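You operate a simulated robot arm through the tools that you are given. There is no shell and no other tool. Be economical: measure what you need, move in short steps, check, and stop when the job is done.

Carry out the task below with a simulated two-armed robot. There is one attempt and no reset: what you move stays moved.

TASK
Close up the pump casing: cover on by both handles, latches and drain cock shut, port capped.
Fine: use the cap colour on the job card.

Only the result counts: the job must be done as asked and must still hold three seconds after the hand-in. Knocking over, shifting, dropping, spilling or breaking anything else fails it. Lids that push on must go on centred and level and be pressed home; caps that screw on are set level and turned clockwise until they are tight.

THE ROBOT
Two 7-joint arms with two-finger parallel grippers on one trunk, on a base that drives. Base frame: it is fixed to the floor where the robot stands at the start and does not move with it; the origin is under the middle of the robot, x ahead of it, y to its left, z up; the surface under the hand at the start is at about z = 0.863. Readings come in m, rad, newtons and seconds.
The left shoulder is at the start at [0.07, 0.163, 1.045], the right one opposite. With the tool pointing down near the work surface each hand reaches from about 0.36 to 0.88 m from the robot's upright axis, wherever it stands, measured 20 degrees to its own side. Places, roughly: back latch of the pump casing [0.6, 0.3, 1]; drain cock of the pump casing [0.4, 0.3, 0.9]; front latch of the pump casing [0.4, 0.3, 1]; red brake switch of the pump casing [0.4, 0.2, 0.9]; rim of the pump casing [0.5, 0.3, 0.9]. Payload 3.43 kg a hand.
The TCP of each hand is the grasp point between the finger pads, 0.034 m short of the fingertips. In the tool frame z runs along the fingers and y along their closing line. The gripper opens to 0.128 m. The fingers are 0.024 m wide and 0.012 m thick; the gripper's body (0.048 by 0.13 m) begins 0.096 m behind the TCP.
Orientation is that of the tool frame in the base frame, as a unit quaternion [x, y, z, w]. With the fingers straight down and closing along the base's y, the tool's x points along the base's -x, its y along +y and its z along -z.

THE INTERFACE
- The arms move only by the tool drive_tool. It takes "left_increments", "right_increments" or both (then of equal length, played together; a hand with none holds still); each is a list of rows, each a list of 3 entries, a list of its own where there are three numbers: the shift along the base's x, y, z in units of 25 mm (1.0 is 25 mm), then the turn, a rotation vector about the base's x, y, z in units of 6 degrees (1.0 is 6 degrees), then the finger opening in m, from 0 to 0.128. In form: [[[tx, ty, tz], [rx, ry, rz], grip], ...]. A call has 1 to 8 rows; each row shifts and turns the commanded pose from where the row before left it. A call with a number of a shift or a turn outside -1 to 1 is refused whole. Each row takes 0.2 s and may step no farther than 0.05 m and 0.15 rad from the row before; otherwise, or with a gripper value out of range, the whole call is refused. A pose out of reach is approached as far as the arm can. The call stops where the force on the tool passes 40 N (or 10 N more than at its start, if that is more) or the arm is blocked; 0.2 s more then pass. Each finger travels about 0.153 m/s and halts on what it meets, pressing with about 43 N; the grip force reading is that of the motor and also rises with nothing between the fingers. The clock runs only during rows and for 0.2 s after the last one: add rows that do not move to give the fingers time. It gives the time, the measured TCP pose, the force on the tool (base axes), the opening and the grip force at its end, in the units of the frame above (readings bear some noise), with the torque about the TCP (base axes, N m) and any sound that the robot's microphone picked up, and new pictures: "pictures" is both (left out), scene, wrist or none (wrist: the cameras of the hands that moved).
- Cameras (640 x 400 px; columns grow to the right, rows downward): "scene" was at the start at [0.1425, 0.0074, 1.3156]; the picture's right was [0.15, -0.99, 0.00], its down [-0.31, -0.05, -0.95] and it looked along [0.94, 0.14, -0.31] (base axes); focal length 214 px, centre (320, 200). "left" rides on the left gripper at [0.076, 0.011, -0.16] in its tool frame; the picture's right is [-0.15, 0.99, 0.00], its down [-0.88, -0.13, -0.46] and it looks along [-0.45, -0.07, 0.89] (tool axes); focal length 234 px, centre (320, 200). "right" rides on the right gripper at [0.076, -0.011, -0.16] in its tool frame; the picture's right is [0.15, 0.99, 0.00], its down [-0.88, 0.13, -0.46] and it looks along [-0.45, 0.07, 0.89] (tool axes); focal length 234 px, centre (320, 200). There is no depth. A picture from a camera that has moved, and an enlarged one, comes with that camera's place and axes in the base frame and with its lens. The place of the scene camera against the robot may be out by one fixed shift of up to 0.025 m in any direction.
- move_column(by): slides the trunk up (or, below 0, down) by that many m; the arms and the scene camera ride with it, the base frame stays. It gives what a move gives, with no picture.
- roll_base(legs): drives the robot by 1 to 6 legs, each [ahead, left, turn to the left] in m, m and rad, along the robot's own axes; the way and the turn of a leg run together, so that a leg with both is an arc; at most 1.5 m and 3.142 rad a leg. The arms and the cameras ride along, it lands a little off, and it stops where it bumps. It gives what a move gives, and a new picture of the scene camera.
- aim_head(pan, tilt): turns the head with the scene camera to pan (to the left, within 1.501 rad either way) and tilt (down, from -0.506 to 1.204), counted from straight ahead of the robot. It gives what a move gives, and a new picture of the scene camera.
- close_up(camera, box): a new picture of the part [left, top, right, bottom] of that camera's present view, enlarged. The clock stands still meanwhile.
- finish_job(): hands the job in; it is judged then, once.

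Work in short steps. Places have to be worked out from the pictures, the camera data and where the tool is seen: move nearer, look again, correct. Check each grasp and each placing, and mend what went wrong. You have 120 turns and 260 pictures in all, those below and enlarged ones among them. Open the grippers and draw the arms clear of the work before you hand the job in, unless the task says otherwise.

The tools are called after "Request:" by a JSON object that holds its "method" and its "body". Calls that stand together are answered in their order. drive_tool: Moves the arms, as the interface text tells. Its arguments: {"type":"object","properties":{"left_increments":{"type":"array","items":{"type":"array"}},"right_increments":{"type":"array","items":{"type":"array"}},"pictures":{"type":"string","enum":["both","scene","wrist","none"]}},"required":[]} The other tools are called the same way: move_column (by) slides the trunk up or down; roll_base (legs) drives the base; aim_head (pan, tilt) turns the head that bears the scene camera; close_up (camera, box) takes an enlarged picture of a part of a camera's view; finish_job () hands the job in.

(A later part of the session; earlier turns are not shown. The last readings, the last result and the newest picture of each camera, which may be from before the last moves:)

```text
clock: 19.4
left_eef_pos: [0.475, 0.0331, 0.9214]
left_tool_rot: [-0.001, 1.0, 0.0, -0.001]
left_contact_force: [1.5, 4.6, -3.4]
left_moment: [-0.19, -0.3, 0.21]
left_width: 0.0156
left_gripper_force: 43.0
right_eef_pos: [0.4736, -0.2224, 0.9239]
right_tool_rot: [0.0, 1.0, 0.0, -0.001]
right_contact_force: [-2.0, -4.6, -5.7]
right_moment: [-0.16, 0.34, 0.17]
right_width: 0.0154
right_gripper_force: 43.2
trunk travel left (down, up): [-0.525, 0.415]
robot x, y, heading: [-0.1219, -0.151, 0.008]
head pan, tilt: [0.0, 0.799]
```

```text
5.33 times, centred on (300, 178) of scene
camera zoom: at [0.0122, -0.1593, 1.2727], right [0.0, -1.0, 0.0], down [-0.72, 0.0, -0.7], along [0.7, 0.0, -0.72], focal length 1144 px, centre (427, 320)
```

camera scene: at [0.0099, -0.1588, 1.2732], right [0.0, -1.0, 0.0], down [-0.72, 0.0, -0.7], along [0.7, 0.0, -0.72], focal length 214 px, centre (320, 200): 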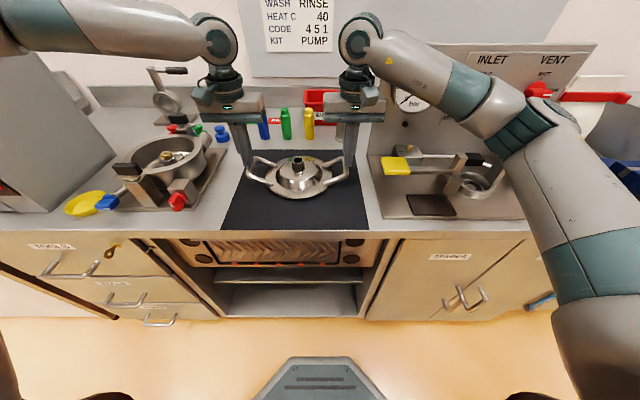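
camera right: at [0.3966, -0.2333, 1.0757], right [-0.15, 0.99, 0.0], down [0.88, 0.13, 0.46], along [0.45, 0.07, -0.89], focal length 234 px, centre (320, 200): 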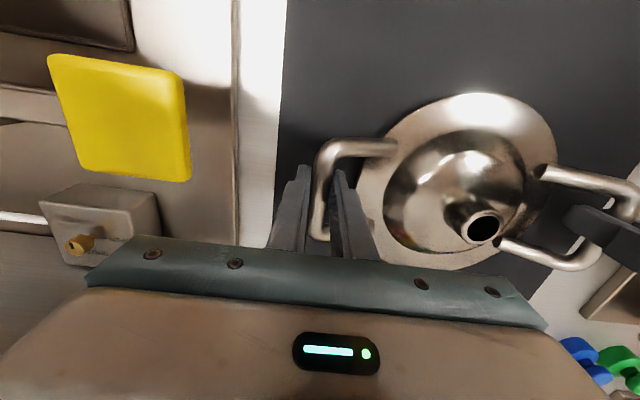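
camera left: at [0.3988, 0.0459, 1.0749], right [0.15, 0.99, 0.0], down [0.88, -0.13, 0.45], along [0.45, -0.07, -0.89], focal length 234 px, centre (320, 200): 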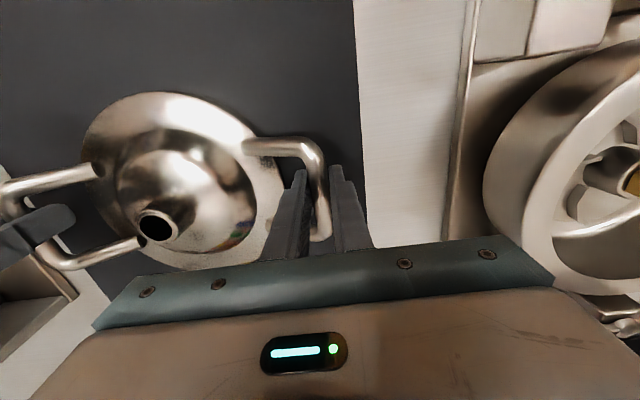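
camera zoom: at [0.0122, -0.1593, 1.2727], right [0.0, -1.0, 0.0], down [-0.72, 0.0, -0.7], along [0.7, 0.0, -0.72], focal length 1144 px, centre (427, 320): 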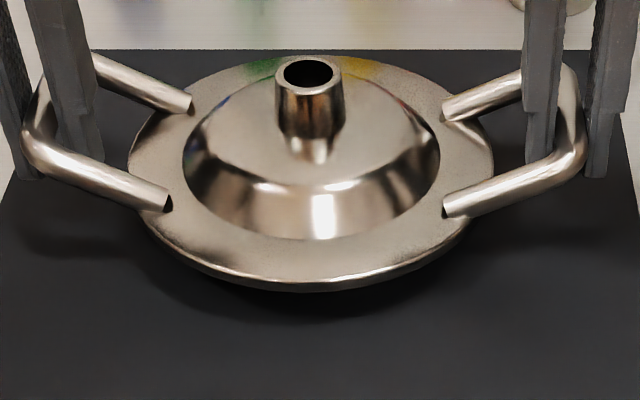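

The cover is off the mat and level. I keep lifting in step.

Request:
{"method": "drive_tool", "body": {"left_increments": [[[0, 0, 0.5], [0, 0, 0], 0.0], [[0, 0, 0.6], [0, 0, 0], 0.0], [[0, 0, 0.6], [0, 0, 0], 0.0], [[0, 0, 0.6], [0, 0, 0], 0.0], [[0, 0, 0.6], [0, 0, 0], 0.0], [[0, 0, 0.6], [0, 0, 0], 0.0], [[0, 0, 0.6], [0, 0, 0], 0.0], [[0, 0, 0.5], [0, 0, 0], 0.0]], "right_increments": [[[0, 0, 0.5], [0, 0, 0], 0.0], [[0, 0, 0.6], [0, 0, 0], 0.0], [[0, 0, 0.6], [0, 0, 0], 0.0], [[0, 0, 0.6], [0, 0, 0], 0.0], [[0, 0, 0.6], [0, 0, 0], 0.0], [[0, 0, 0.6], [0, 0, 0], 0.0], [[0, 0, 0.6], [0, 0, 0], 0.0], [[0, 0, 0.5], [0, 0, 0], 0.0]], "pictures": "none"}}

Request:
{"method": "drive_tool", "body": {"left_increments": [[[0, 0, 0.6], [0, 0, 0], 0.0], [[0, 0, 0.6], [0, 0, 0], 0.0], [[0, 0, 0.6], [0, 0, 0], 0.0], [[0, 0, 0.4], [0, 0, 0], 0.0]], "right_increments": [[[0, 0, 0.6], [0, 0, 0], 0.0], [[0, 0, 0.6], [0, 0, 0], 0.0], [[0, 0, 0.6], [0, 0, 0], 0.0], [[0, 0, 0.4], [0, 0, 0], 0.0]], "pictures": "both"}}

```text
clock: 21.1
left_eef_pos: [0.474, 0.0358, 1.0365]
left_tool_rot: [-0.002, 1.0, 0.0, 0.0]
left_contact_force: [2.4, 7.9, -4.4]
left_moment: [-0.01, 0.09, 0.43]
left_width: 0.0156
left_gripper_force: 43.2
right_eef_pos: [0.4741, -0.2217, 1.0401]
right_tool_rot: [0.0, 1.0, 0.0, 0.0]
right_contact_force: [-3.0, -8.6, -3.7]
right_moment: [0.03, -0.07, 0.19]
right_width: 0.0158
right_gripper_force: 43.3
trunk travel left (down, up): [-0.525, 0.415]
robot x, y, heading: [-0.1226, -0.1554, -0.001]
head pan, tilt: [0.0, 0.799]
```

```text
clock: 22.1
left_eef_pos: [0.4745, 0.0373, 1.0925]
left_tool_rot: [0.002, 1.0, -0.002, 0.0]
left_contact_force: [-0.2, -17.3, -4.8]
left_moment: [0.13, 0.01, 0.43]
left_width: 0.0157
left_gripper_force: 42.9
left hand out of reach, approached as far as the arm can: row 4
right_eef_pos: [0.473, -0.2194, 1.0963]
right_tool_rot: [-0.002, 1.0, 0.003, 0.0]
right_contact_force: [-0.7, 17.4, -2.8]
right_moment: [0.11, 0.03, -0.32]
right_width: 0.0154
right_gripper_force: 42.7
trunk travel left (down, up): [-0.525, 0.415]
robot x, y, heading: [-0.121, -0.1512, 0.004]
head pan, tilt: [0.0, 0.799]
camera scene: at [0.0115, -0.159, 1.2728], right [0.0, -1.0, 0.0], down [-0.72, 0.0, -0.7], along [0.7, 0.0, -0.72], focal length 214 px, centre (320, 200)
camera right: at [0.3962, -0.2302, 1.2556], right [-0.15, 0.99, 0.0], down [0.88, 0.13, 0.46], along [0.45, 0.07, -0.89], focal length 234 px, centre (320, 200)
camera left: at [0.3992, 0.05, 1.2528], right [0.15, 0.99, 0.0], down [0.88, -0.13, 0.46], along [0.45, -0.07, -0.89], focal length 234 px, centre (320, 200)
```

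scene: 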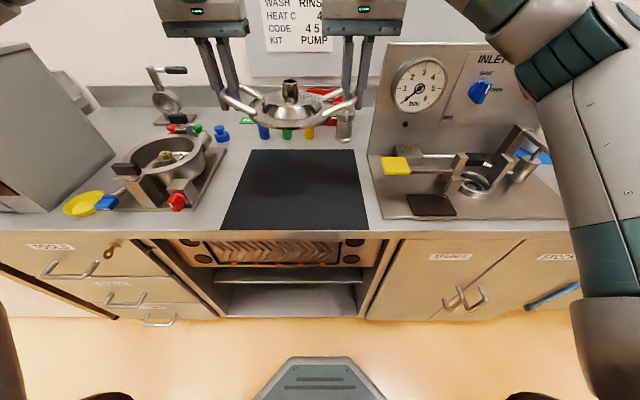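
right: 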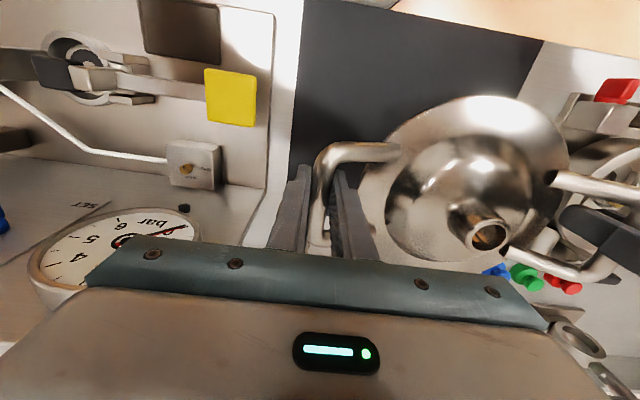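
left: 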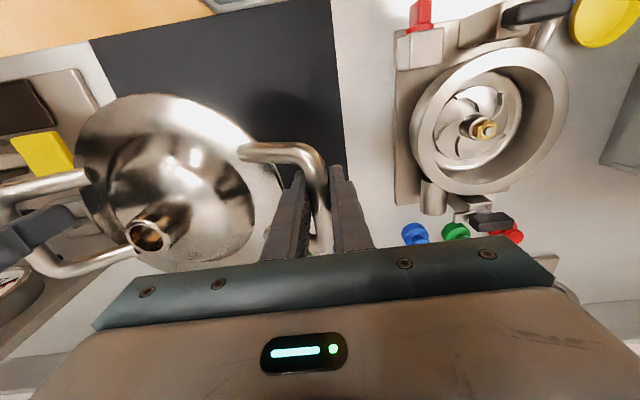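

The cover is well clear. I judge the casing centre near (0.476, 0.257) and the cover's centre at (0.474, -0.092), so I roll the base left in two stages with the cover held.

Request:
{"method": "roll_base", "body": {"legs": [[0, 0.2, 0]]}}

```text
clock: 23.4
left_eef_pos: [0.4772, 0.1626, 1.091]
left_tool_rot: [0.002, 1.0, -0.003, -0.001]
left_contact_force: [-1.0, -0.1, -5.9]
left_moment: [0.03, -0.34, 0.1]
left_width: 0.0158
left_gripper_force: 42.6
right_eef_pos: [0.476, -0.0923, 1.0931]
right_tool_rot: [0.0, 1.0, 0.001, -0.001]
right_contact_force: [1.4, 1.9, -3.3]
right_moment: [0.0, 0.44, -0.35]
right_width: 0.0155
right_gripper_force: 43.1
trunk travel left (down, up): [-0.525, 0.415]
robot x, y, heading: [-0.1199, -0.0307, -0.003]
head pan, tilt: [0.0, 0.799]
stopped in leg 1: the force on the tool passed its limit at 41 N (the readings are from after the stop); the commanded pose is now the measured one
camera scene: at [0.0135, -0.0305, 1.2725], right [0.0, -1.0, 0.0], down [-0.72, 0.0, -0.7], along [0.7, 0.0, -0.72], focal length 214 px, centre (320, 200)
```

scene: 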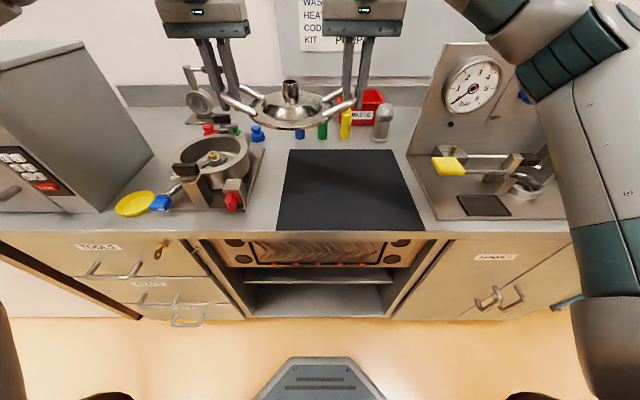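

The stop came from internal tension between the hands, now relieved; the grip is intact. I continue in smaller legs.

Request:
{"method": "roll_base", "body": {"legs": [[0, 0.07, 0], [0, 0.07, 0]]}}

```text
clock: 25.1
left_eef_pos: [0.477, 0.2994, 1.0906]
left_tool_rot: [0.003, 1.0, -0.002, 0.0]
left_contact_force: [-0.2, -0.6, -4.7]
left_moment: [0.04, -0.46, 0.23]
left_width: 0.0155
left_gripper_force: 43.2
right_eef_pos: [0.4749, 0.0436, 1.0947]
right_tool_rot: [-0.001, 1.0, 0.003, 0.0]
right_contact_force: [0.6, 1.9, -3.6]
right_moment: [0.01, 0.56, -0.33]
right_width: 0.0153
right_gripper_force: 43.1
trunk travel left (down, up): [-0.525, 0.415]
robot x, y, heading: [-0.1143, 0.1078, -0.002]
head pan, tilt: [0.0, 0.799]
camera scene: at [0.0128, 0.1062, 1.2727], right [0.0, -1.0, 0.0], down [-0.72, 0.0, -0.7], along [0.7, 0.0, -0.72], focal length 214 px, centre (320, 200)
```

scene: 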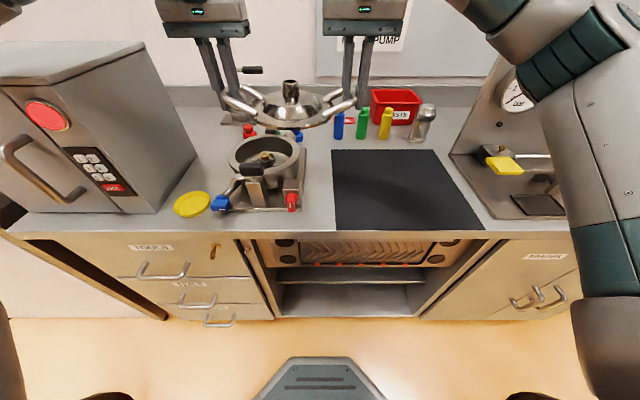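

Clear so far; I roll the remaining 8.5 cm.

Request:
{"method": "roll_base", "body": {"legs": [[0, 0.045, 0], [0, 0.04, 0]]}}

Request:
{"method": "close_up", "body": {"camera": "scene", "box": [190, 60, 390, 220]}}

Request:
{"method": "close_up", "body": {"camera": "left", "box": [0, 0, 640, 400]}}

Request:
{"method": "close_up", "body": {"camera": "right", "box": [0, 0, 640, 400]}}

```text
clock: 26.4
left_eef_pos: [0.4769, 0.3791, 1.0932]
left_tool_rot: [0.004, 1.0, -0.001, 0.0]
left_contact_force: [0.6, -1.9, -4.4]
left_moment: [0.14, -0.36, 0.39]
left_width: 0.0157
left_gripper_force: 42.2
right_eef_pos: [0.4761, 0.1244, 1.0954]
right_tool_rot: [0.001, 1.0, 0.005, 0.0]
right_contact_force: [-0.3, 0.9, -3.8]
right_moment: [0.01, 0.41, -0.22]
right_width: 0.0153
right_gripper_force: 42.4
trunk travel left (down, up): [-0.525, 0.415]
robot x, y, heading: [-0.1163, 0.1981, -0.007]
head pan, tilt: [0.0, 0.799]
camera scene: at [0.013, 0.1866, 1.2727], right [0.0, -1.0, 0.0], down [-0.72, 0.0, -0.7], along [0.7, 0.0, -0.72], focal length 214 px, centre (320, 200)
```

scene: 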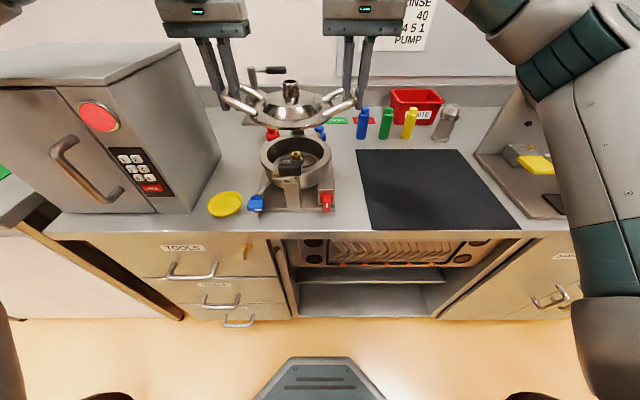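

```text
2.50 times, centred on (290, 140) of scene
camera zoom: at [0.013, 0.1866, 1.2727], right [0.0, -1.0, 0.0], down [-0.72, 0.0, -0.7], along [0.7, 0.0, -0.72], focal length 536 px, centre (395, 350)
```

zoom: 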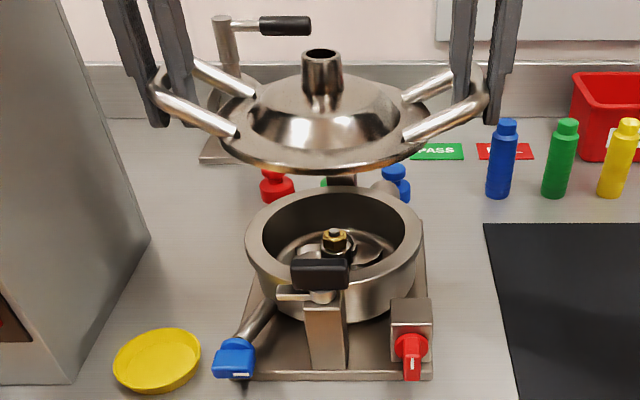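

```text
1.00 times, centred on (320, 200) of left (not enlarged: the box is as wide or as high as the picture)
camera zoom: at [0.4017, 0.3928, 1.2522], right [0.15, 0.99, 0.0], down [0.88, -0.14, 0.46], along [0.45, -0.07, -0.89], focal length 234 px, centre (320, 200)
```

zoom: 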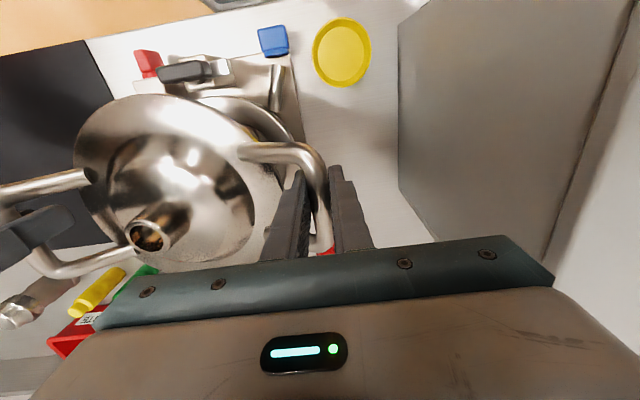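

```text
1.00 times, centred on (320, 200) of right (not enlarged: the box is as wide or as high as the picture)
camera zoom: at [0.3978, 0.1125, 1.2549], right [-0.14, 0.99, 0.01], down [0.88, 0.12, 0.46], along [0.45, 0.07, -0.89], focal length 234 px, centre (320, 200)
```

zoom: 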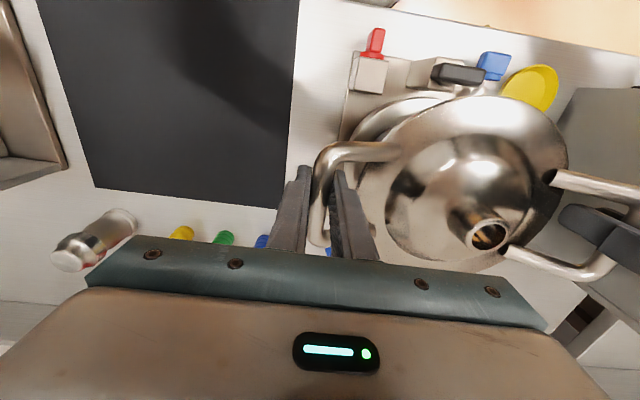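

From the rim's edge points I put the casing centre at about (0.490, 0.257, rim z 0.934); the cover's centre is near (0.482, 0.252). I shift both hands by (+8, +4.5 mm) and lower to about 2 cm above the seat.

Request:
{"method": "drive_tool", "body": {"left_increments": [[[0.16, 0.1, 0], [0, 0, 0], 0.0], [[0.16, 0.08, -0.04], [0, 0, 0], 0.0], [[0, 0, -0.6], [0, 0, 0], 0.0], [[0, 0, -0.6], [0, 0, 0], 0.0], [[0, 0, -0.6], [0, 0, 0], 0.0], [[0, 0, -0.6], [0, 0, 0], 0.0], [[0, 0, -0.6], [0, 0, 0], 0.0], [[0, 0, -0.4], [0, 0, 0], 0.0]], "right_increments": [[[0.16, 0.1, 0], [0, 0, 0], 0.0], [[0.16, 0.08, 0.04], [0, 0, 0], 0.0], [[0, 0, -0.6], [0, 0, 0], 0.0], [[0, 0, -0.6], [0, 0, 0], 0.0], [[0, 0, -0.6], [0, 0, 0], 0.0], [[0, 0, -0.6], [0, 0, 0], 0.0], [[0, 0, -0.6], [0, 0, 0], 0.0], [[0, 0, -0.4], [0, 0, 0], 0.0]], "pictures": "wrist"}}

Request:
{"method": "close_up", "body": {"camera": "scene", "box": [220, 80, 380, 220]}}

```text
clock: 28.2
left_eef_pos: [0.4859, 0.3878, 1.0055]
left_tool_rot: [0.004, 1.0, -0.002, 0.0]
left_contact_force: [-2.0, -37.1, -4.8]
left_moment: [0.16, 0.05, 0.26]
left_width: 0.0153
left_gripper_force: 43.2
left hand out of reach, approached as far as the arm can: row 1
right_eef_pos: [0.4808, 0.132, 1.0093]
right_tool_rot: [0.0, 1.0, 0.005, 0.0]
right_contact_force: [0.2, 37.7, -3.7]
right_moment: [0.07, 0.02, -0.34]
right_width: 0.0157
right_gripper_force: 43.1
trunk travel left (down, up): [-0.525, 0.415]
robot x, y, heading: [-0.1202, 0.1952, -0.0]
head pan, tilt: [0.0, 0.799]
camera right: at [0.4053, 0.1198, 1.1704], right [-0.15, 0.99, 0.01], down [0.88, 0.13, 0.46], along [0.45, 0.08, -0.89], focal length 234 px, centre (320, 200)
camera left: at [0.4102, 0.4016, 1.1658], right [0.16, 0.99, 0.0], down [0.88, -0.14, 0.46], along [0.45, -0.08, -0.89], focal length 234 px, centre (320, 200)
```

right: 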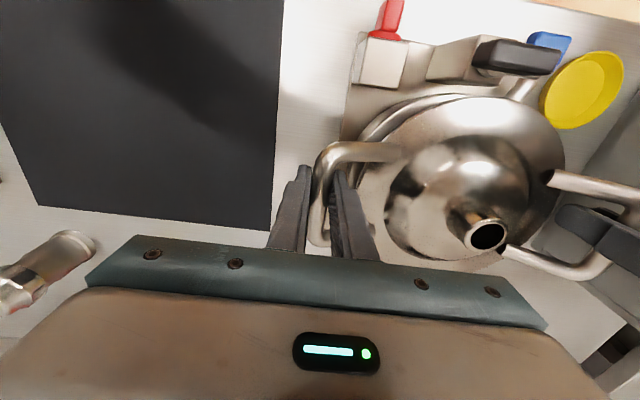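
left: 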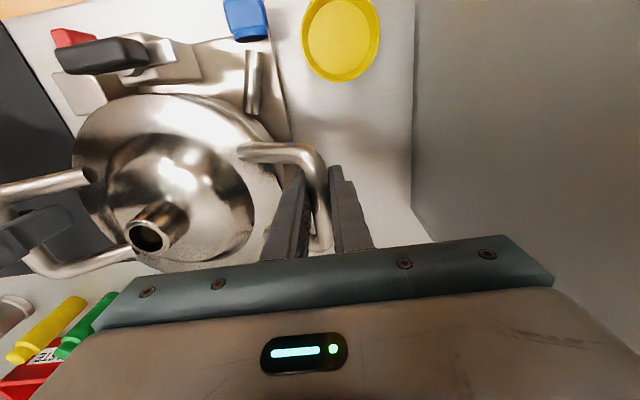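

```text
2.86 times, centred on (300, 150) of scene
camera zoom: at [0.0132, 0.1885, 1.2727], right [0.0, -1.0, 0.0], down [-0.72, 0.0, -0.7], along [0.7, 0.0, -0.72], focal length 613 px, centre (377, 343)
```

zoom: 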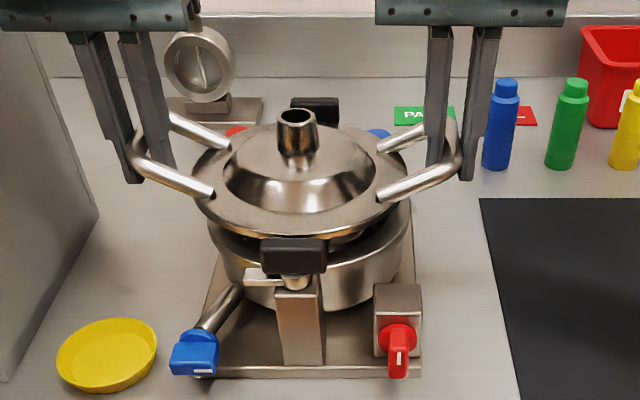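

The cover is about 5 mm too far left, slightly yawed (left x 5 mm ahead), and the hands pull apart with 37 N. I correct: left mostly inward, right a bit forward.

Request:
{"method": "drive_tool", "body": {"left_increments": [[[0, -0.15, 0], [0, 0, 0], 0.0], [[0, -0.15, 0], [0, 0, 0], 0.0], [[0, 0, 0], [0, 0, 0], 0.0]], "right_increments": [[[0.1, -0.05, 0], [0, 0, 0], 0.0], [[0.08, -0.05, 0], [0, 0, 0], 0.0], [[0, 0, 0], [0, 0, 0], 0.0]], "pictures": "none"}}

Request:
{"method": "close_up", "body": {"camera": "scene", "box": [240, 100, 360, 180]}}

```text
clock: 29.1
left_eef_pos: [0.4876, 0.3831, 1.0056]
left_tool_rot: [0.002, 1.0, -0.001, 0.0]
left_contact_force: [7.7, -10.4, -6.0]
left_moment: [0.07, -0.14, 1.2]
left_width: 0.0159
left_gripper_force: 42.6
right_eef_pos: [0.4861, 0.1266, 1.0117]
right_tool_rot: [0.002, 1.0, 0.002, 0.0]
right_contact_force: [-7.7, 10.4, -3.4]
right_moment: [0.12, 0.25, 0.89]
right_width: 0.0157
right_gripper_force: 42.8
trunk travel left (down, up): [-0.525, 0.415]
robot x, y, heading: [-0.1196, 0.193, -0.002]
head pan, tilt: [0.0, 0.799]
```

```text
5.00 times, centred on (300, 140) of scene
camera zoom: at [0.0129, 0.1886, 1.2727], right [0.0, -1.0, 0.0], down [-0.72, 0.0, -0.7], along [0.7, 0.0, -0.72], focal length 1072 px, centre (420, 500)
```

zoom: 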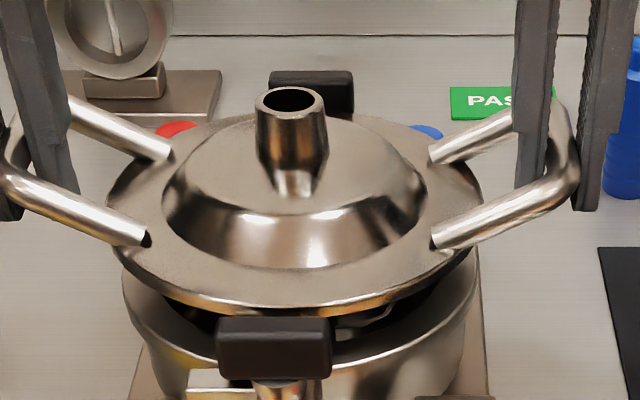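

Cover and rim centres now agree in y within a millimetre, forces are small. I lower to under a centimetre above the seat and recheck from the sides.

Request:
{"method": "drive_tool", "body": {"left_increments": [[[0, -0.04, -0.4], [0, 0, 0], 0.0], [[0, 0, -0.4], [0, 0, 0], 0.0], [[0, 0, -0.2], [0, 0, 0], 0.0], [[0, 0, 0], [0, 0, 0], 0.0]], "right_increments": [[[0, 0.04, -0.4], [0, 0, 0], 0.0], [[0, 0, -0.4], [0, 0, 0], 0.0], [[0, 0, -0.28], [0, 0, 0], 0.0], [[0, 0, 0], [0, 0, 0], 0.0]], "pictures": "none"}}

Request:
{"method": "close_up", "body": {"camera": "scene", "box": [240, 100, 360, 180]}}

Request:
{"method": "close_up", "body": {"camera": "right", "box": [300, 20, 620, 260]}}

Request:
{"method": "close_up", "body": {"camera": "left", "box": [20, 20, 340, 260]}}

```text
clock: 30.1
left_eef_pos: [0.4844, 0.3826, 0.983]
left_tool_rot: [0.002, 1.0, -0.001, 0.002]
left_contact_force: [7.7, 33.3, 11.5]
left_moment: [-0.19, -1.04, 0.99]
left_width: 0.0156
left_gripper_force: 42.6
right_eef_pos: [0.4849, 0.1265, 0.9859]
right_tool_rot: [0.003, 1.0, 0.002, 0.002]
right_contact_force: [-2.6, -31.2, 11.4]
right_moment: [-0.24, -0.89, 0.8]
right_width: 0.0154
right_gripper_force: 43.5
trunk travel left (down, up): [-0.525, 0.415]
robot x, y, heading: [-0.1207, 0.1964, -0.009]
head pan, tilt: [0.0, 0.799]
```

```text
5.00 times, centred on (300, 140) of scene
camera zoom: at [0.0103, 0.1886, 1.2734], right [0.0, -1.0, 0.0], down [-0.72, 0.0, -0.7], along [0.7, 0.0, -0.72], focal length 1072 px, centre (420, 500)
```

zoom: 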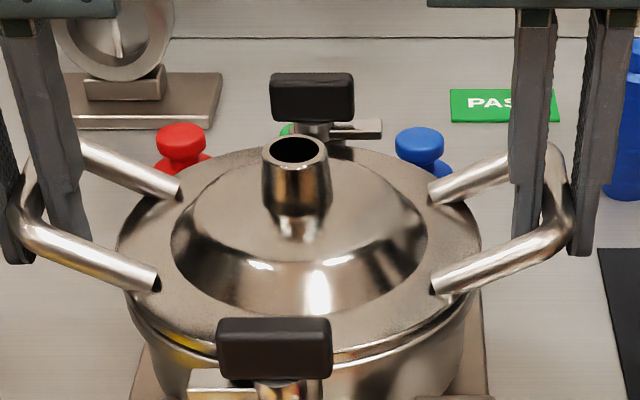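

```text
1.67 times, centred on (460, 140) of right
camera zoom: at [0.4081, 0.1165, 1.1462], right [-0.14, 0.99, 0.0], down [0.88, 0.12, 0.46], along [0.45, 0.07, -0.89], focal length 390 px, centre (87, 300)
```

zoom: 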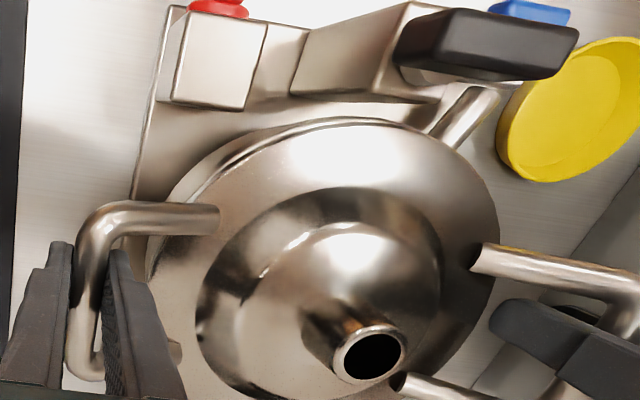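

```text
1.67 times, centred on (180, 140) of left
camera zoom: at [0.4081, 0.3951, 1.1427], right [0.15, 0.99, 0.0], down [0.88, -0.13, 0.46], along [0.45, -0.07, -0.89], focal length 390 px, centre (553, 300)
```

zoom: 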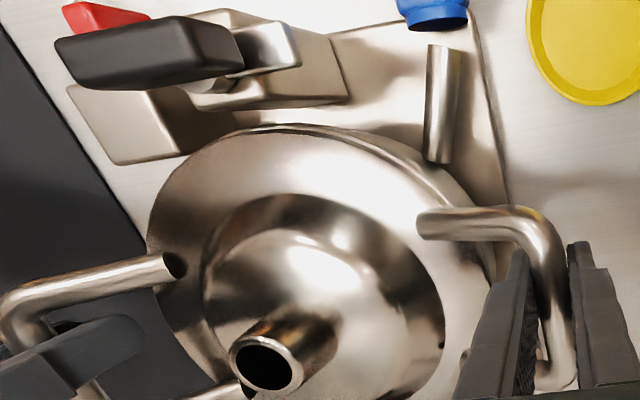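

The spigot touches: the reaction torque places contact at the back edge, and the wrist views show ~3 mm of rim beyond the flange at the front. I raise slightly, shift both 3.5 mm toward the robot, relax the squeeze, and lower again gently.

Request:
{"method": "drive_tool", "body": {"left_increments": [[[0, 0.03, 0.15], [0, 0, 0], 0.0], [[-0.14, 0, 0], [0, 0, 0], 0.0], [[0, 0, -0.1], [0, 0, 0], 0.0], [[0, 0, -0.1], [0, 0, 0], 0.0]], "right_increments": [[[0, -0.03, 0.15], [0, 0, 0], 0.0], [[-0.14, 0, 0], [0, 0, 0], 0.0], [[0, 0, -0.1], [0, 0, 0], 0.0], [[0, 0, -0.1], [0, 0, 0], 0.0]], "pictures": "none"}}

```text
clock: 31.1
left_eef_pos: [0.4804, 0.3821, 0.9826]
left_tool_rot: [0.004, 1.0, 0.0, 0.0]
left_contact_force: [10.8, 37.6, 9.1]
left_moment: [-0.25, 1.23, 1.0]
left_width: 0.016
left_gripper_force: 42.9
right_eef_pos: [0.4825, 0.1267, 0.9859]
right_tool_rot: [0.002, 1.0, 0.003, 0.001]
right_contact_force: [1.1, -35.8, 18.0]
right_moment: [-0.25, 1.06, 0.65]
right_width: 0.0157
right_gripper_force: 42.7
trunk travel left (down, up): [-0.525, 0.415]
robot x, y, heading: [-0.1186, 0.1957, -0.001]
head pan, tilt: [0.0, 0.799]
```

Now the torque flipped: contact is at the front, so the centre lies between, at x about 0.483. I raise, relax the squeeze and step 1.5 mm forward, then lower.

Request:
{"method": "drive_tool", "body": {"left_increments": [[[0, 0.04, 0.2], [0, 0, 0], 0.0], [[0.06, 0.04, 0], [0, 0, 0], 0.0], [[0, 0, -0.1], [0, 0, 0], 0.0], [[0, 0, -0.1], [0, 0, 0], 0.0], [[0, 0, -0.1], [0, 0, 0], 0.0]], "right_increments": [[[0, -0.04, 0.2], [0, 0, 0], 0.0], [[0.05, -0.04, 0], [0, 0, 0], 0.0], [[0, 0, -0.1], [0, 0, 0], 0.0], [[0, 0, -0.1], [0, 0, 0], 0.0], [[0, 0, -0.12], [0, 0, 0], 0.0]], "pictures": "none"}}

```text
clock: 32.2
left_eef_pos: [0.4833, 0.3823, 0.9802]
left_tool_rot: [0.004, 1.0, -0.002, 0.002]
left_contact_force: [9.1, 14.2, 6.4]
left_moment: [-0.2, 1.31, 1.06]
left_width: 0.016
left_gripper_force: 42.8
right_eef_pos: [0.4836, 0.1268, 0.9832]
right_tool_rot: [0.001, 1.0, 0.004, 0.003]
right_contact_force: [1.5, -13.3, 24.9]
right_moment: [-0.05, 0.62, 0.5]
right_width: 0.0158
right_gripper_force: 42.8
trunk travel left (down, up): [-0.525, 0.415]
robot x, y, heading: [-0.1203, 0.1952, -0.004]
head pan, tilt: [0.0, 0.799]
```

Load is now mostly right and front, so the cover must go about 1.5 mm left and 1 mm ahead.

Request:
{"method": "drive_tool", "body": {"left_increments": [[[0, 0, 0.12], [0, 0, 0], 0.0], [[0.05, 0.07, 0], [0, 0, 0], 0.0], [[0, 0, -0.1], [0, 0, 0], 0.0], [[0, 0, -0.1], [0, 0, 0], 0.0], [[0, 0, -0.06], [0, 0, 0], 0.0]], "right_increments": [[[0, 0, 0.12], [0, 0, 0], 0.0], [[0.05, 0.06, 0], [0, 0, 0], 0.0], [[0, 0, -0.1], [0, 0, 0], 0.0], [[0, 0, -0.1], [0, 0, 0], 0.0], [[0, 0, -0.06], [0, 0, 0], 0.0]], "pictures": "none"}}

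Request:
{"method": "close_up", "body": {"camera": "scene", "box": [240, 100, 360, 180]}}

```text
clock: 33.5
left_eef_pos: [0.4821, 0.383, 0.9749]
left_tool_rot: [0.005, 1.0, -0.002, 0.002]
left_contact_force: [6.3, -4.2, 2.1]
left_moment: [-0.08, 1.29, 1.05]
left_width: 0.016
left_gripper_force: 43.8
right_eef_pos: [0.485, 0.1263, 0.9772]
right_tool_rot: [0.001, 1.0, 0.004, 0.002]
right_contact_force: [0.6, -3.9, 28.2]
right_moment: [-0.04, 0.11, 0.38]
right_width: 0.0156
right_gripper_force: 43.4
trunk travel left (down, up): [-0.525, 0.415]
robot x, y, heading: [-0.1197, 0.1977, -0.004]
head pan, tilt: [0.0, 0.799]
```

```text
5.00 times, centred on (300, 140) of scene
camera zoom: at [0.0103, 0.1876, 1.2732], right [0.0, -1.0, 0.0], down [-0.72, 0.0, -0.7], along [0.7, 0.0, -0.72], focal length 1072 px, centre (420, 500)
```

zoom: 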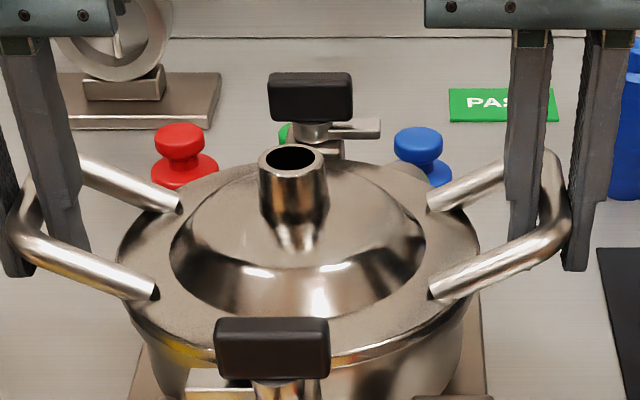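

The cover has dropped and the gap is nearly gone. I press the left side down a bit more to seat it.

Request:
{"method": "drive_tool", "body": {"left_increments": [[[0, 0, -0.1], [0, 0, 0], 0.0], [[0, 0, -0.1], [0, 0, 0], 0.0], [[0, 0, 0], [0, 0, 0], 0.0]], "right_increments": [[[0, 0, -0.03], [0, 0, 0], 0.0], [[0, 0, 0], [0, 0, 0], 0.0], [[0, 0, 0], [0, 0, 0], 0.0]], "pictures": "none"}}

Request:
{"method": "close_up", "body": {"camera": "left", "box": [20, 20, 340, 260]}}

Request:
{"method": "close_up", "body": {"camera": "scene", "box": [250, 130, 350, 190]}}

```text
clock: 34.2
left_eef_pos: [0.4832, 0.3833, 0.9722]
left_tool_rot: [0.004, 1.0, -0.002, 0.004]
left_contact_force: [6.8, -6.9, 26.6]
left_moment: [0.05, -0.12, 0.72]
left_width: 0.0159
left_gripper_force: 43.5
right_eef_pos: [0.4826, 0.1276, 0.9778]
right_tool_rot: [0.0, 1.0, 0.004, 0.002]
right_contact_force: [4.0, 3.7, 20.3]
right_moment: [-0.05, 0.01, 0.11]
right_width: 0.0155
right_gripper_force: 43.3
trunk travel left (down, up): [-0.525, 0.415]
robot x, y, heading: [-0.1211, 0.1972, -0.004]
head pan, tilt: [0.0, 0.799]
```

```text
1.67 times, centred on (180, 140) of left
camera zoom: at [0.4055, 0.3969, 1.1316], right [0.16, 0.99, 0.0], down [0.88, -0.14, 0.46], along [0.46, -0.07, -0.89], focal length 390 px, centre (553, 300)
```

zoom: 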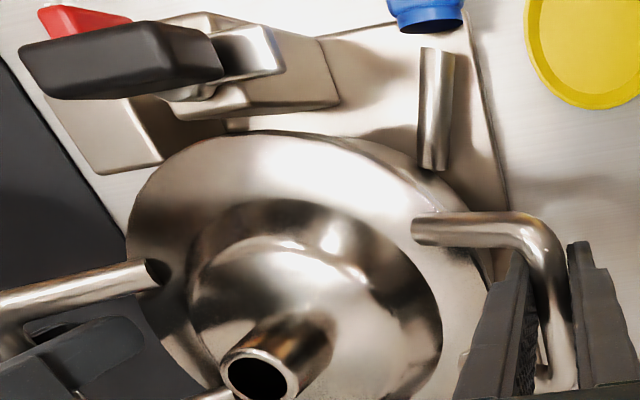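

```text
6.40 times, centred on (300, 160) of scene
camera zoom: at [0.009, 0.1876, 1.2733], right [0.0, -1.0, 0.0], down [-0.72, 0.0, -0.7], along [0.7, 0.0, -0.72], focal length 1373 px, centre (448, 456)
```

zoom: 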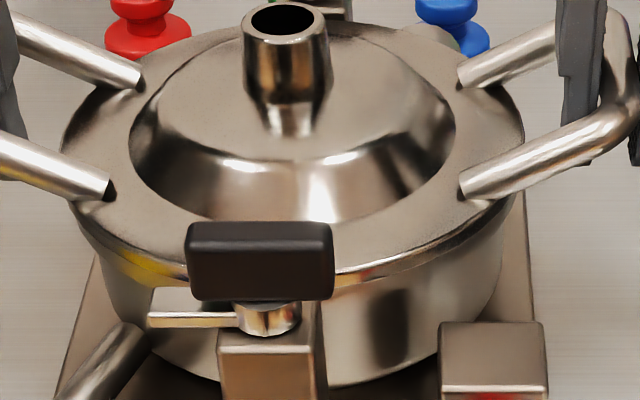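

It appears seated: even load on both hands, torques near zero, no gap. I press a touch more, then open the fingers.

Request:
{"method": "drive_tool", "body": {"left_increments": [[[0, 0, -0.04], [0, 0, 0], 0.0], [[0, 0, 0], [0, 0, 0], 0.0]], "right_increments": [[[0, 0, -0.06], [0, 0, 0], 0.0], [[0, 0, 0], [0, 0, 0], 0.0]], "pictures": "none"}}

Request:
{"method": "drive_tool", "body": {"left_increments": [[[0, 0, 0], [0, 0, 0], 0.04], [[0, 0, 0], [0, 0, 0], 0.04], [[0, 0, 0.5], [0, 0, 0], 0.04], [[0, 0, 1], [0, 0, 0], 0.04], [[0, 0, 1], [0, 0, 0], 0.04], [[0, 0, 1], [0, 0, 0], 0.04]], "right_increments": [[[0, 0, 0], [0, 0, 0], 0.04], [[0, 0, 0], [0, 0, 0], 0.04], [[0, 0, 0.5], [0, 0, 0], 0.04], [[0, 0, 1], [0, 0, 0], 0.04], [[0, 0, 1], [0, 0, 0], 0.04], [[0, 0, 1], [0, 0, 0], 0.04]], "pictures": "both"}}

Request:
{"method": "close_up", "body": {"camera": "scene", "box": [240, 120, 360, 200]}}

```text
clock: 34.9
left_eef_pos: [0.4816, 0.3826, 0.9711]
left_tool_rot: [0.004, 1.0, -0.002, 0.003]
left_contact_force: [9.8, -12.8, 26.4]
left_moment: [0.09, 0.0, 0.54]
left_width: 0.0157
left_gripper_force: 42.9
right_eef_pos: [0.4826, 0.1282, 0.9773]
right_tool_rot: [0.0, 1.0, 0.004, 0.002]
right_contact_force: [4.2, 11.2, 28.7]
right_moment: [-0.05, -0.08, 0.11]
right_width: 0.0156
right_gripper_force: 43.2
trunk travel left (down, up): [-0.525, 0.415]
robot x, y, heading: [-0.1202, 0.1979, -0.004]
head pan, tilt: [0.0, 0.799]
```

```text
clock: 36.2
left_eef_pos: [0.484, 0.3843, 1.0566]
left_tool_rot: [0.005, 1.0, -0.002, 0.001]
left_contact_force: [0.0, -0.2, 0.0]
left_moment: [0.02, -0.04, 0.01]
left_width: 0.0398
left_gripper_force: 0.1
right_eef_pos: [0.4855, 0.1276, 1.0632]
right_tool_rot: [0.001, 1.0, 0.003, 0.001]
right_contact_force: [-0.2, -0.2, -0.2]
right_moment: [-0.03, 0.01, 0.0]
right_width: 0.0401
right_gripper_force: 0.0
trunk travel left (down, up): [-0.525, 0.415]
robot x, y, heading: [-0.1161, 0.1948, -0.002]
head pan, tilt: [0.0, 0.799]
camera scene: at [0.0111, 0.1888, 1.2729], right [0.0, -1.0, 0.0], down [-0.72, 0.0, -0.7], along [0.7, 0.0, -0.72], focal length 214 px, centre (320, 200)
camera right: at [0.4075, 0.1166, 1.2224], right [-0.14, 0.99, 0.01], down [0.88, 0.13, 0.46], along [0.45, 0.07, -0.89], focal length 234 px, centre (320, 200)
camera left: at [0.4069, 0.3988, 1.2165], right [0.15, 0.99, 0.0], down [0.88, -0.14, 0.46], along [0.45, -0.07, -0.89], focal length 234 px, centre (320, 200)
```

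scene: 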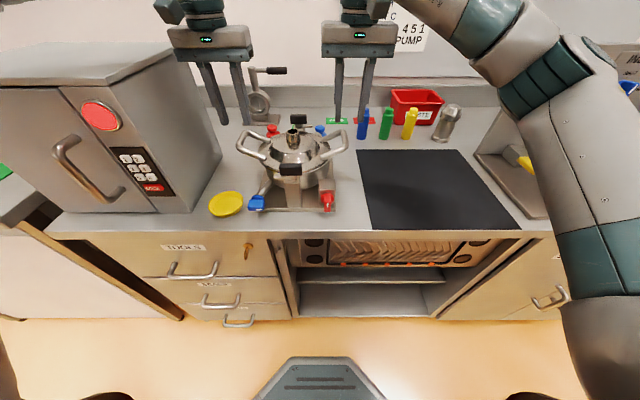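
right: 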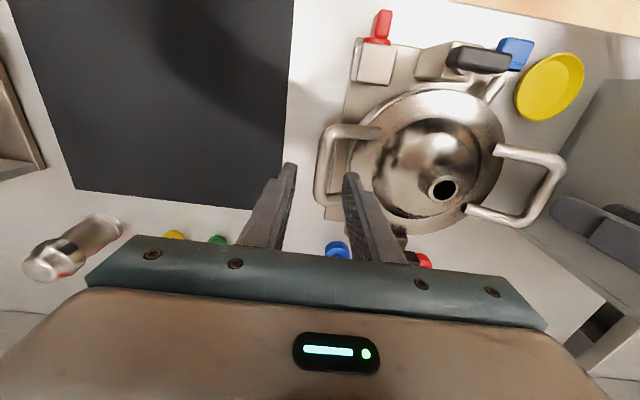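
left: 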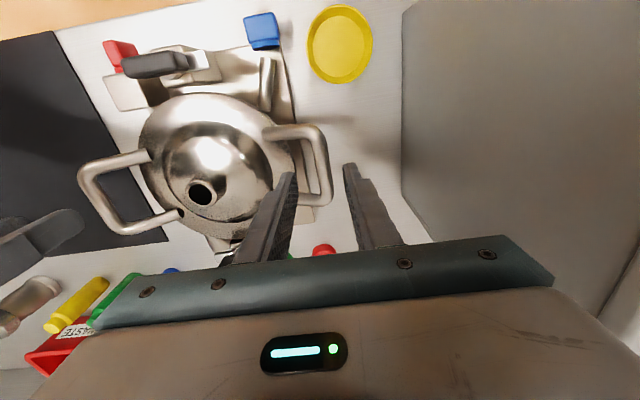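

```text
5.00 times, centred on (300, 160) of scene
camera zoom: at [0.0111, 0.1888, 1.2729], right [0.0, -1.0, 0.0], down [-0.72, 0.0, -0.7], along [0.7, 0.0, -0.72], focal length 1072 px, centre (420, 400)
```

zoom: 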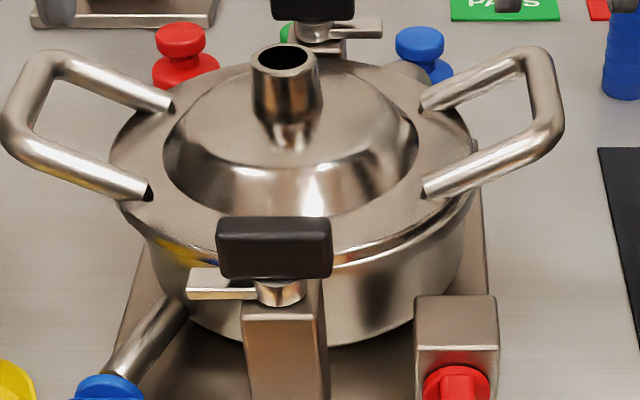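

I inspect the flange edge closely on both sides, since the cover may sit slightly off to the left.

Request:
{"method": "close_up", "body": {"camera": "scene", "box": [255, 125, 300, 175]}}

Request:
{"method": "close_up", "body": {"camera": "scene", "box": [300, 125, 345, 175]}}

Request:
{"method": "close_up", "body": {"camera": "right", "box": [320, 60, 520, 240]}}

Request:
{"method": "close_up", "body": {"camera": "left", "box": [120, 60, 320, 240]}}

```text
8.00 times, centred on (278, 150) of scene
camera zoom: at [0.0111, 0.1888, 1.2729], right [0.0, -1.0, 0.0], down [-0.72, 0.0, -0.7], along [0.7, 0.0, -0.72], focal length 1716 px, centre (660, 600)
```

zoom: 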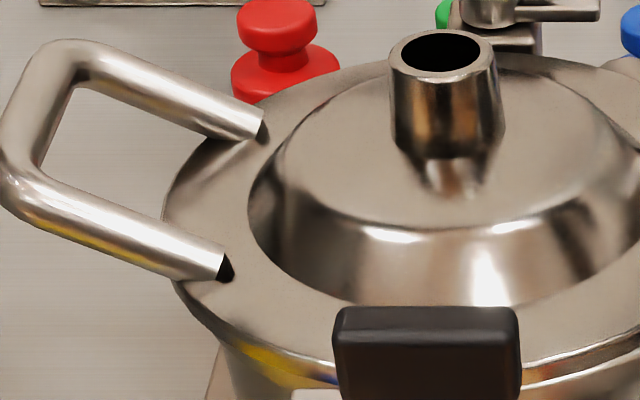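

```text
8.00 times, centred on (322, 150) of scene
camera zoom: at [0.0111, 0.1888, 1.2729], right [0.0, -1.0, 0.0], down [-0.72, 0.0, -0.7], along [0.7, 0.0, -0.72], focal length 1716 px, centre (300, 600)
```

zoom: 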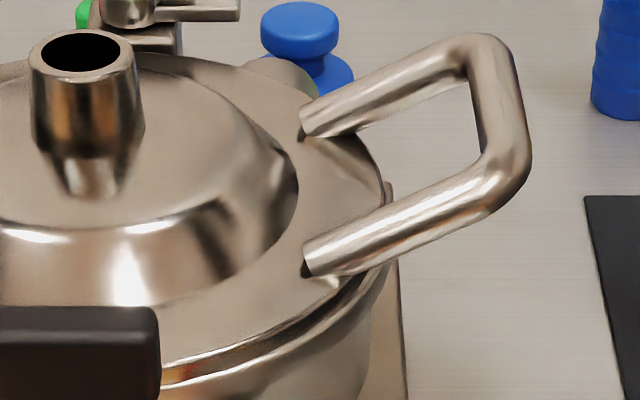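

```text
2.22 times, centred on (420, 150) of right
camera zoom: at [0.4075, 0.1166, 1.2224], right [-0.14, 0.99, 0.01], down [0.88, 0.13, 0.46], along [0.45, 0.07, -0.89], focal length 520 px, centre (98, 311)
```

zoom: 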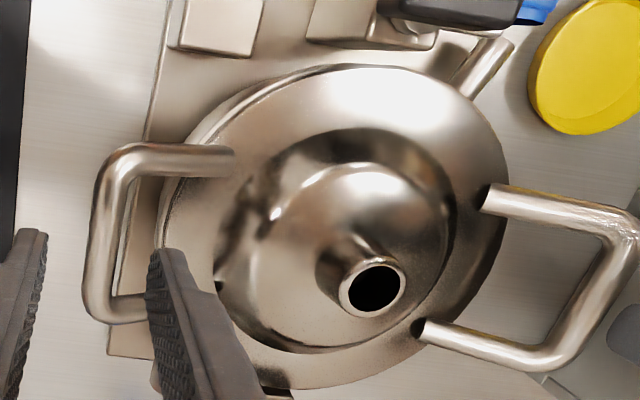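

```text
2.22 times, centred on (220, 150) of left
camera zoom: at [0.4069, 0.3988, 1.2165], right [0.15, 0.99, 0.0], down [0.88, -0.14, 0.46], along [0.45, -0.07, -0.89], focal length 520 px, centre (542, 311)
```

zoom: 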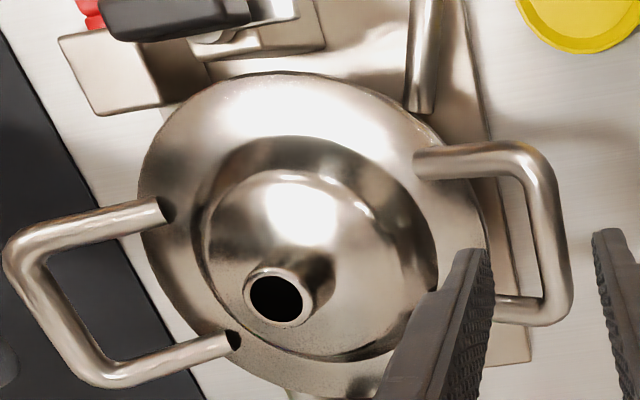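

The cover sits ~4.5 mm too far left (rim exposed on the right), so it isn't centred. I regrip both handles to shift it.

Request:
{"method": "drive_tool", "body": {"left_increments": [[[0, 0, -1], [0, 0, 0], 0.04], [[0, 0, -1], [0, 0, 0], 0.04], [[0, 0, -1], [0, 0, 0], 0.04], [[0, 0, -0.35], [0, 0, 0], 0.04], [[0, 0, 0], [0, 0, 0], 0.0], [[0, 0, 0], [0, 0, 0], 0.0], [[0, 0, 0], [0, 0, 0], 0.0]], "right_increments": [[[0, 0, -1], [0, 0, 0], 0.04], [[0, 0, -1], [0, 0, 0], 0.04], [[0, 0, -1], [0, 0, 0], 0.04], [[0, 0, -0.4], [0, 0, 0], 0.04], [[0, 0, 0], [0, 0, 0], 0.0], [[0, 0, 0], [0, 0, 0], 0.0], [[0, 0, 0], [0, 0, 0], 0.0]], "pictures": "none"}}

Request:
{"method": "drive_tool", "body": {"left_increments": [[[0, 0, 0.15], [0, 0, 0], 0.0], [[0, 0, 0.1], [0, 0, 0], 0.0], [[0, -0.1, 0], [0, 0, 0], 0.0], [[0, -0.09, 0], [0, 0, 0], 0.0]], "right_increments": [[[0, 0, 0.15], [0, 0, 0], 0.0], [[0, 0, 0.1], [0, 0, 0], 0.0], [[0, -0.1, 0], [0, 0, 0], 0.0], [[0, -0.09, 0], [0, 0, 0], 0.0]], "pictures": "none"}}

Request:
{"method": "close_up", "body": {"camera": "scene", "box": [250, 120, 350, 190]}}

```text
clock: 37.3
left_eef_pos: [0.4818, 0.3855, 0.9759]
left_tool_rot: [0.003, 1.0, -0.001, 0.003]
left_contact_force: [0.4, 3.6, 10.4]
left_moment: [-0.08, 0.77, 0.49]
left_width: 0.0156
left_gripper_force: 42.8
right_eef_pos: [0.484, 0.1297, 0.9844]
right_tool_rot: [0.0, 1.0, 0.01, 0.007]
right_contact_force: [-3.9, 1.8, 10.7]
right_moment: [-0.08, 0.62, 0.1]
right_width: 0.0157
right_gripper_force: 43.0
trunk travel left (down, up): [-0.525, 0.415]
robot x, y, heading: [-0.119, 0.1998, -0.002]
head pan, tilt: [0.0, 0.799]
stopped in row 5 (right hand): the force on the tool passed its limit at 42 N (the readings are from after the stop); the commanded pose is now the measured one
```

```text
clock: 38.3
left_eef_pos: [0.4822, 0.3822, 0.9794]
left_tool_rot: [0.003, 1.0, -0.002, 0.001]
left_contact_force: [-11.4, 4.6, -4.4]
left_moment: [-0.03, -0.22, 0.94]
left_width: 0.016
left_gripper_force: 42.9
right_eef_pos: [0.4845, 0.1257, 0.9893]
right_tool_rot: [0.001, 1.0, 0.008, 0.006]
right_contact_force: [-8.5, 6.8, -7.6]
right_moment: [0.02, 1.21, 0.24]
right_width: 0.0156
right_gripper_force: 43.6
trunk travel left (down, up): [-0.525, 0.415]
robot x, y, heading: [-0.1225, 0.1939, 0.002]
head pan, tilt: [0.0, 0.799]
```

```text
5.71 times, centred on (300, 155) of scene
camera zoom: at [0.0107, 0.1905, 1.2729], right [0.0, -1.0, 0.0], down [-0.72, 0.0, -0.7], along [0.7, 0.0, -0.72], focal length 1226 px, centre (434, 457)
```

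zoom: 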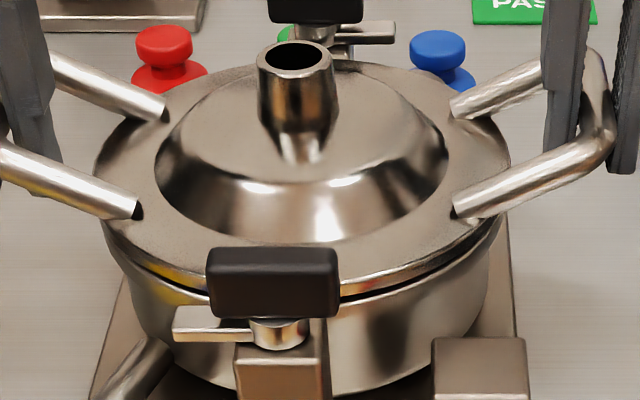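

The flange is now concentric with the casing in y (within about 1 mm). I lower gently again.

Request:
{"method": "drive_tool", "body": {"left_increments": [[[0, 0, -0.1], [0, 0, 0], 0.0], [[0, 0, -0.1], [0, 0, 0], 0.0], [[0, 0, -0.1], [0, 0, 0], 0.0], [[0, 0, -0.05], [0, 0, 0], 0.0]], "right_increments": [[[0, 0, -0.1], [0, 0, 0], 0.0], [[0, 0, -0.1], [0, 0, 0], 0.0], [[0, 0, -0.1], [0, 0, 0], 0.0], [[0, 0, -0.05], [0, 0, 0], 0.0]], "pictures": "none"}}

Request:
{"method": "close_up", "body": {"camera": "scene", "box": [250, 120, 350, 190]}}

```text
clock: 39.3
left_eef_pos: [0.4816, 0.3807, 0.9757]
left_tool_rot: [0.003, 1.0, -0.003, 0.005]
left_contact_force: [-3.5, 4.9, 22.9]
left_moment: [-0.01, 0.49, 0.87]
left_width: 0.0155
left_gripper_force: 43.2
right_eef_pos: [0.4844, 0.124, 0.9857]
right_tool_rot: [0.002, 1.0, 0.01, 0.009]
right_contact_force: [2.7, 1.5, 21.6]
right_moment: [-0.03, 0.82, 0.36]
right_width: 0.0156
right_gripper_force: 43.3
trunk travel left (down, up): [-0.525, 0.415]
robot x, y, heading: [-0.1173, 0.1925, -0.003]
head pan, tilt: [0.0, 0.799]
```

```text
5.71 times, centred on (300, 155) of scene
camera zoom: at [0.0082, 0.1889, 1.2741], right [0.0, -1.0, 0.0], down [-0.71, 0.0, -0.7], along [0.7, 0.0, -0.71], focal length 1226 px, centre (434, 457)
```

zoom: 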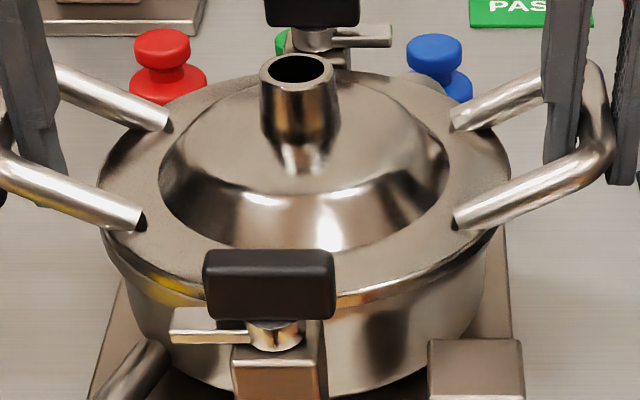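

I check the fit with the wrist cameras before pressing on.

Request:
{"method": "close_up", "body": {"camera": "right", "box": [320, 60, 600, 240]}}

Request:
{"method": "close_up", "body": {"camera": "left", "box": [40, 60, 320, 240]}}

Request:
{"method": "close_up", "body": {"camera": "scene", "box": [265, 145, 335, 190]}}

```text
2.22 times, centred on (460, 150) of right
camera zoom: at [0.4038, 0.1115, 1.1435], right [-0.14, 0.99, 0.02], down [0.87, 0.12, 0.47], along [0.47, 0.08, -0.88], focal length 520 px, centre (9, 311)
```

zoom: 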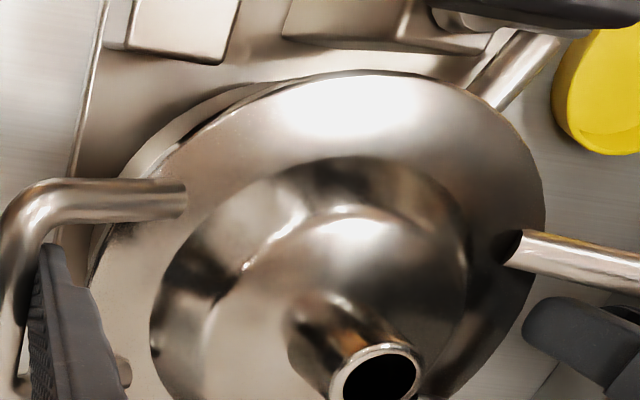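

```text
2.22 times, centred on (180, 150) of left
camera zoom: at [0.405, 0.3941, 1.1337], right [0.15, 0.99, 0.0], down [0.88, -0.13, 0.46], along [0.46, -0.07, -0.89], focal length 520 px, centre (631, 311)
```

zoom: 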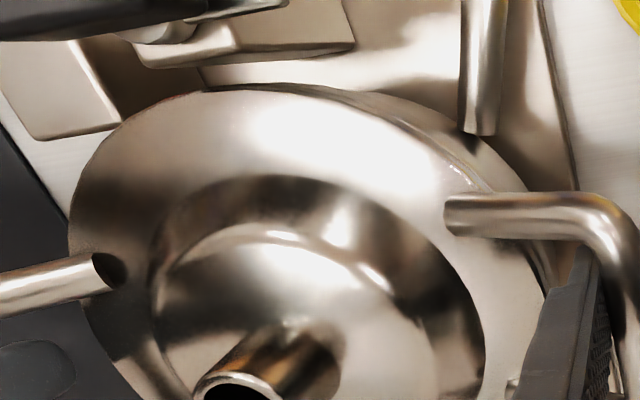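

```text
8.89 times, centred on (300, 168) of scene
camera zoom: at [0.0082, 0.1889, 1.2741], right [0.0, -1.0, 0.0], down [-0.71, 0.0, -0.7], along [0.7, 0.0, -0.71], focal length 1906 px, centre (498, 489)
```

zoom: 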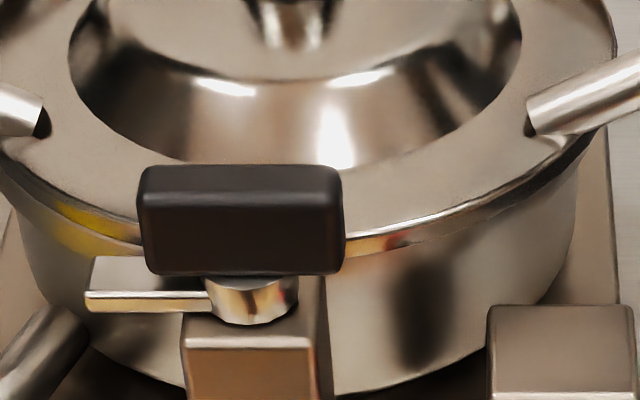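

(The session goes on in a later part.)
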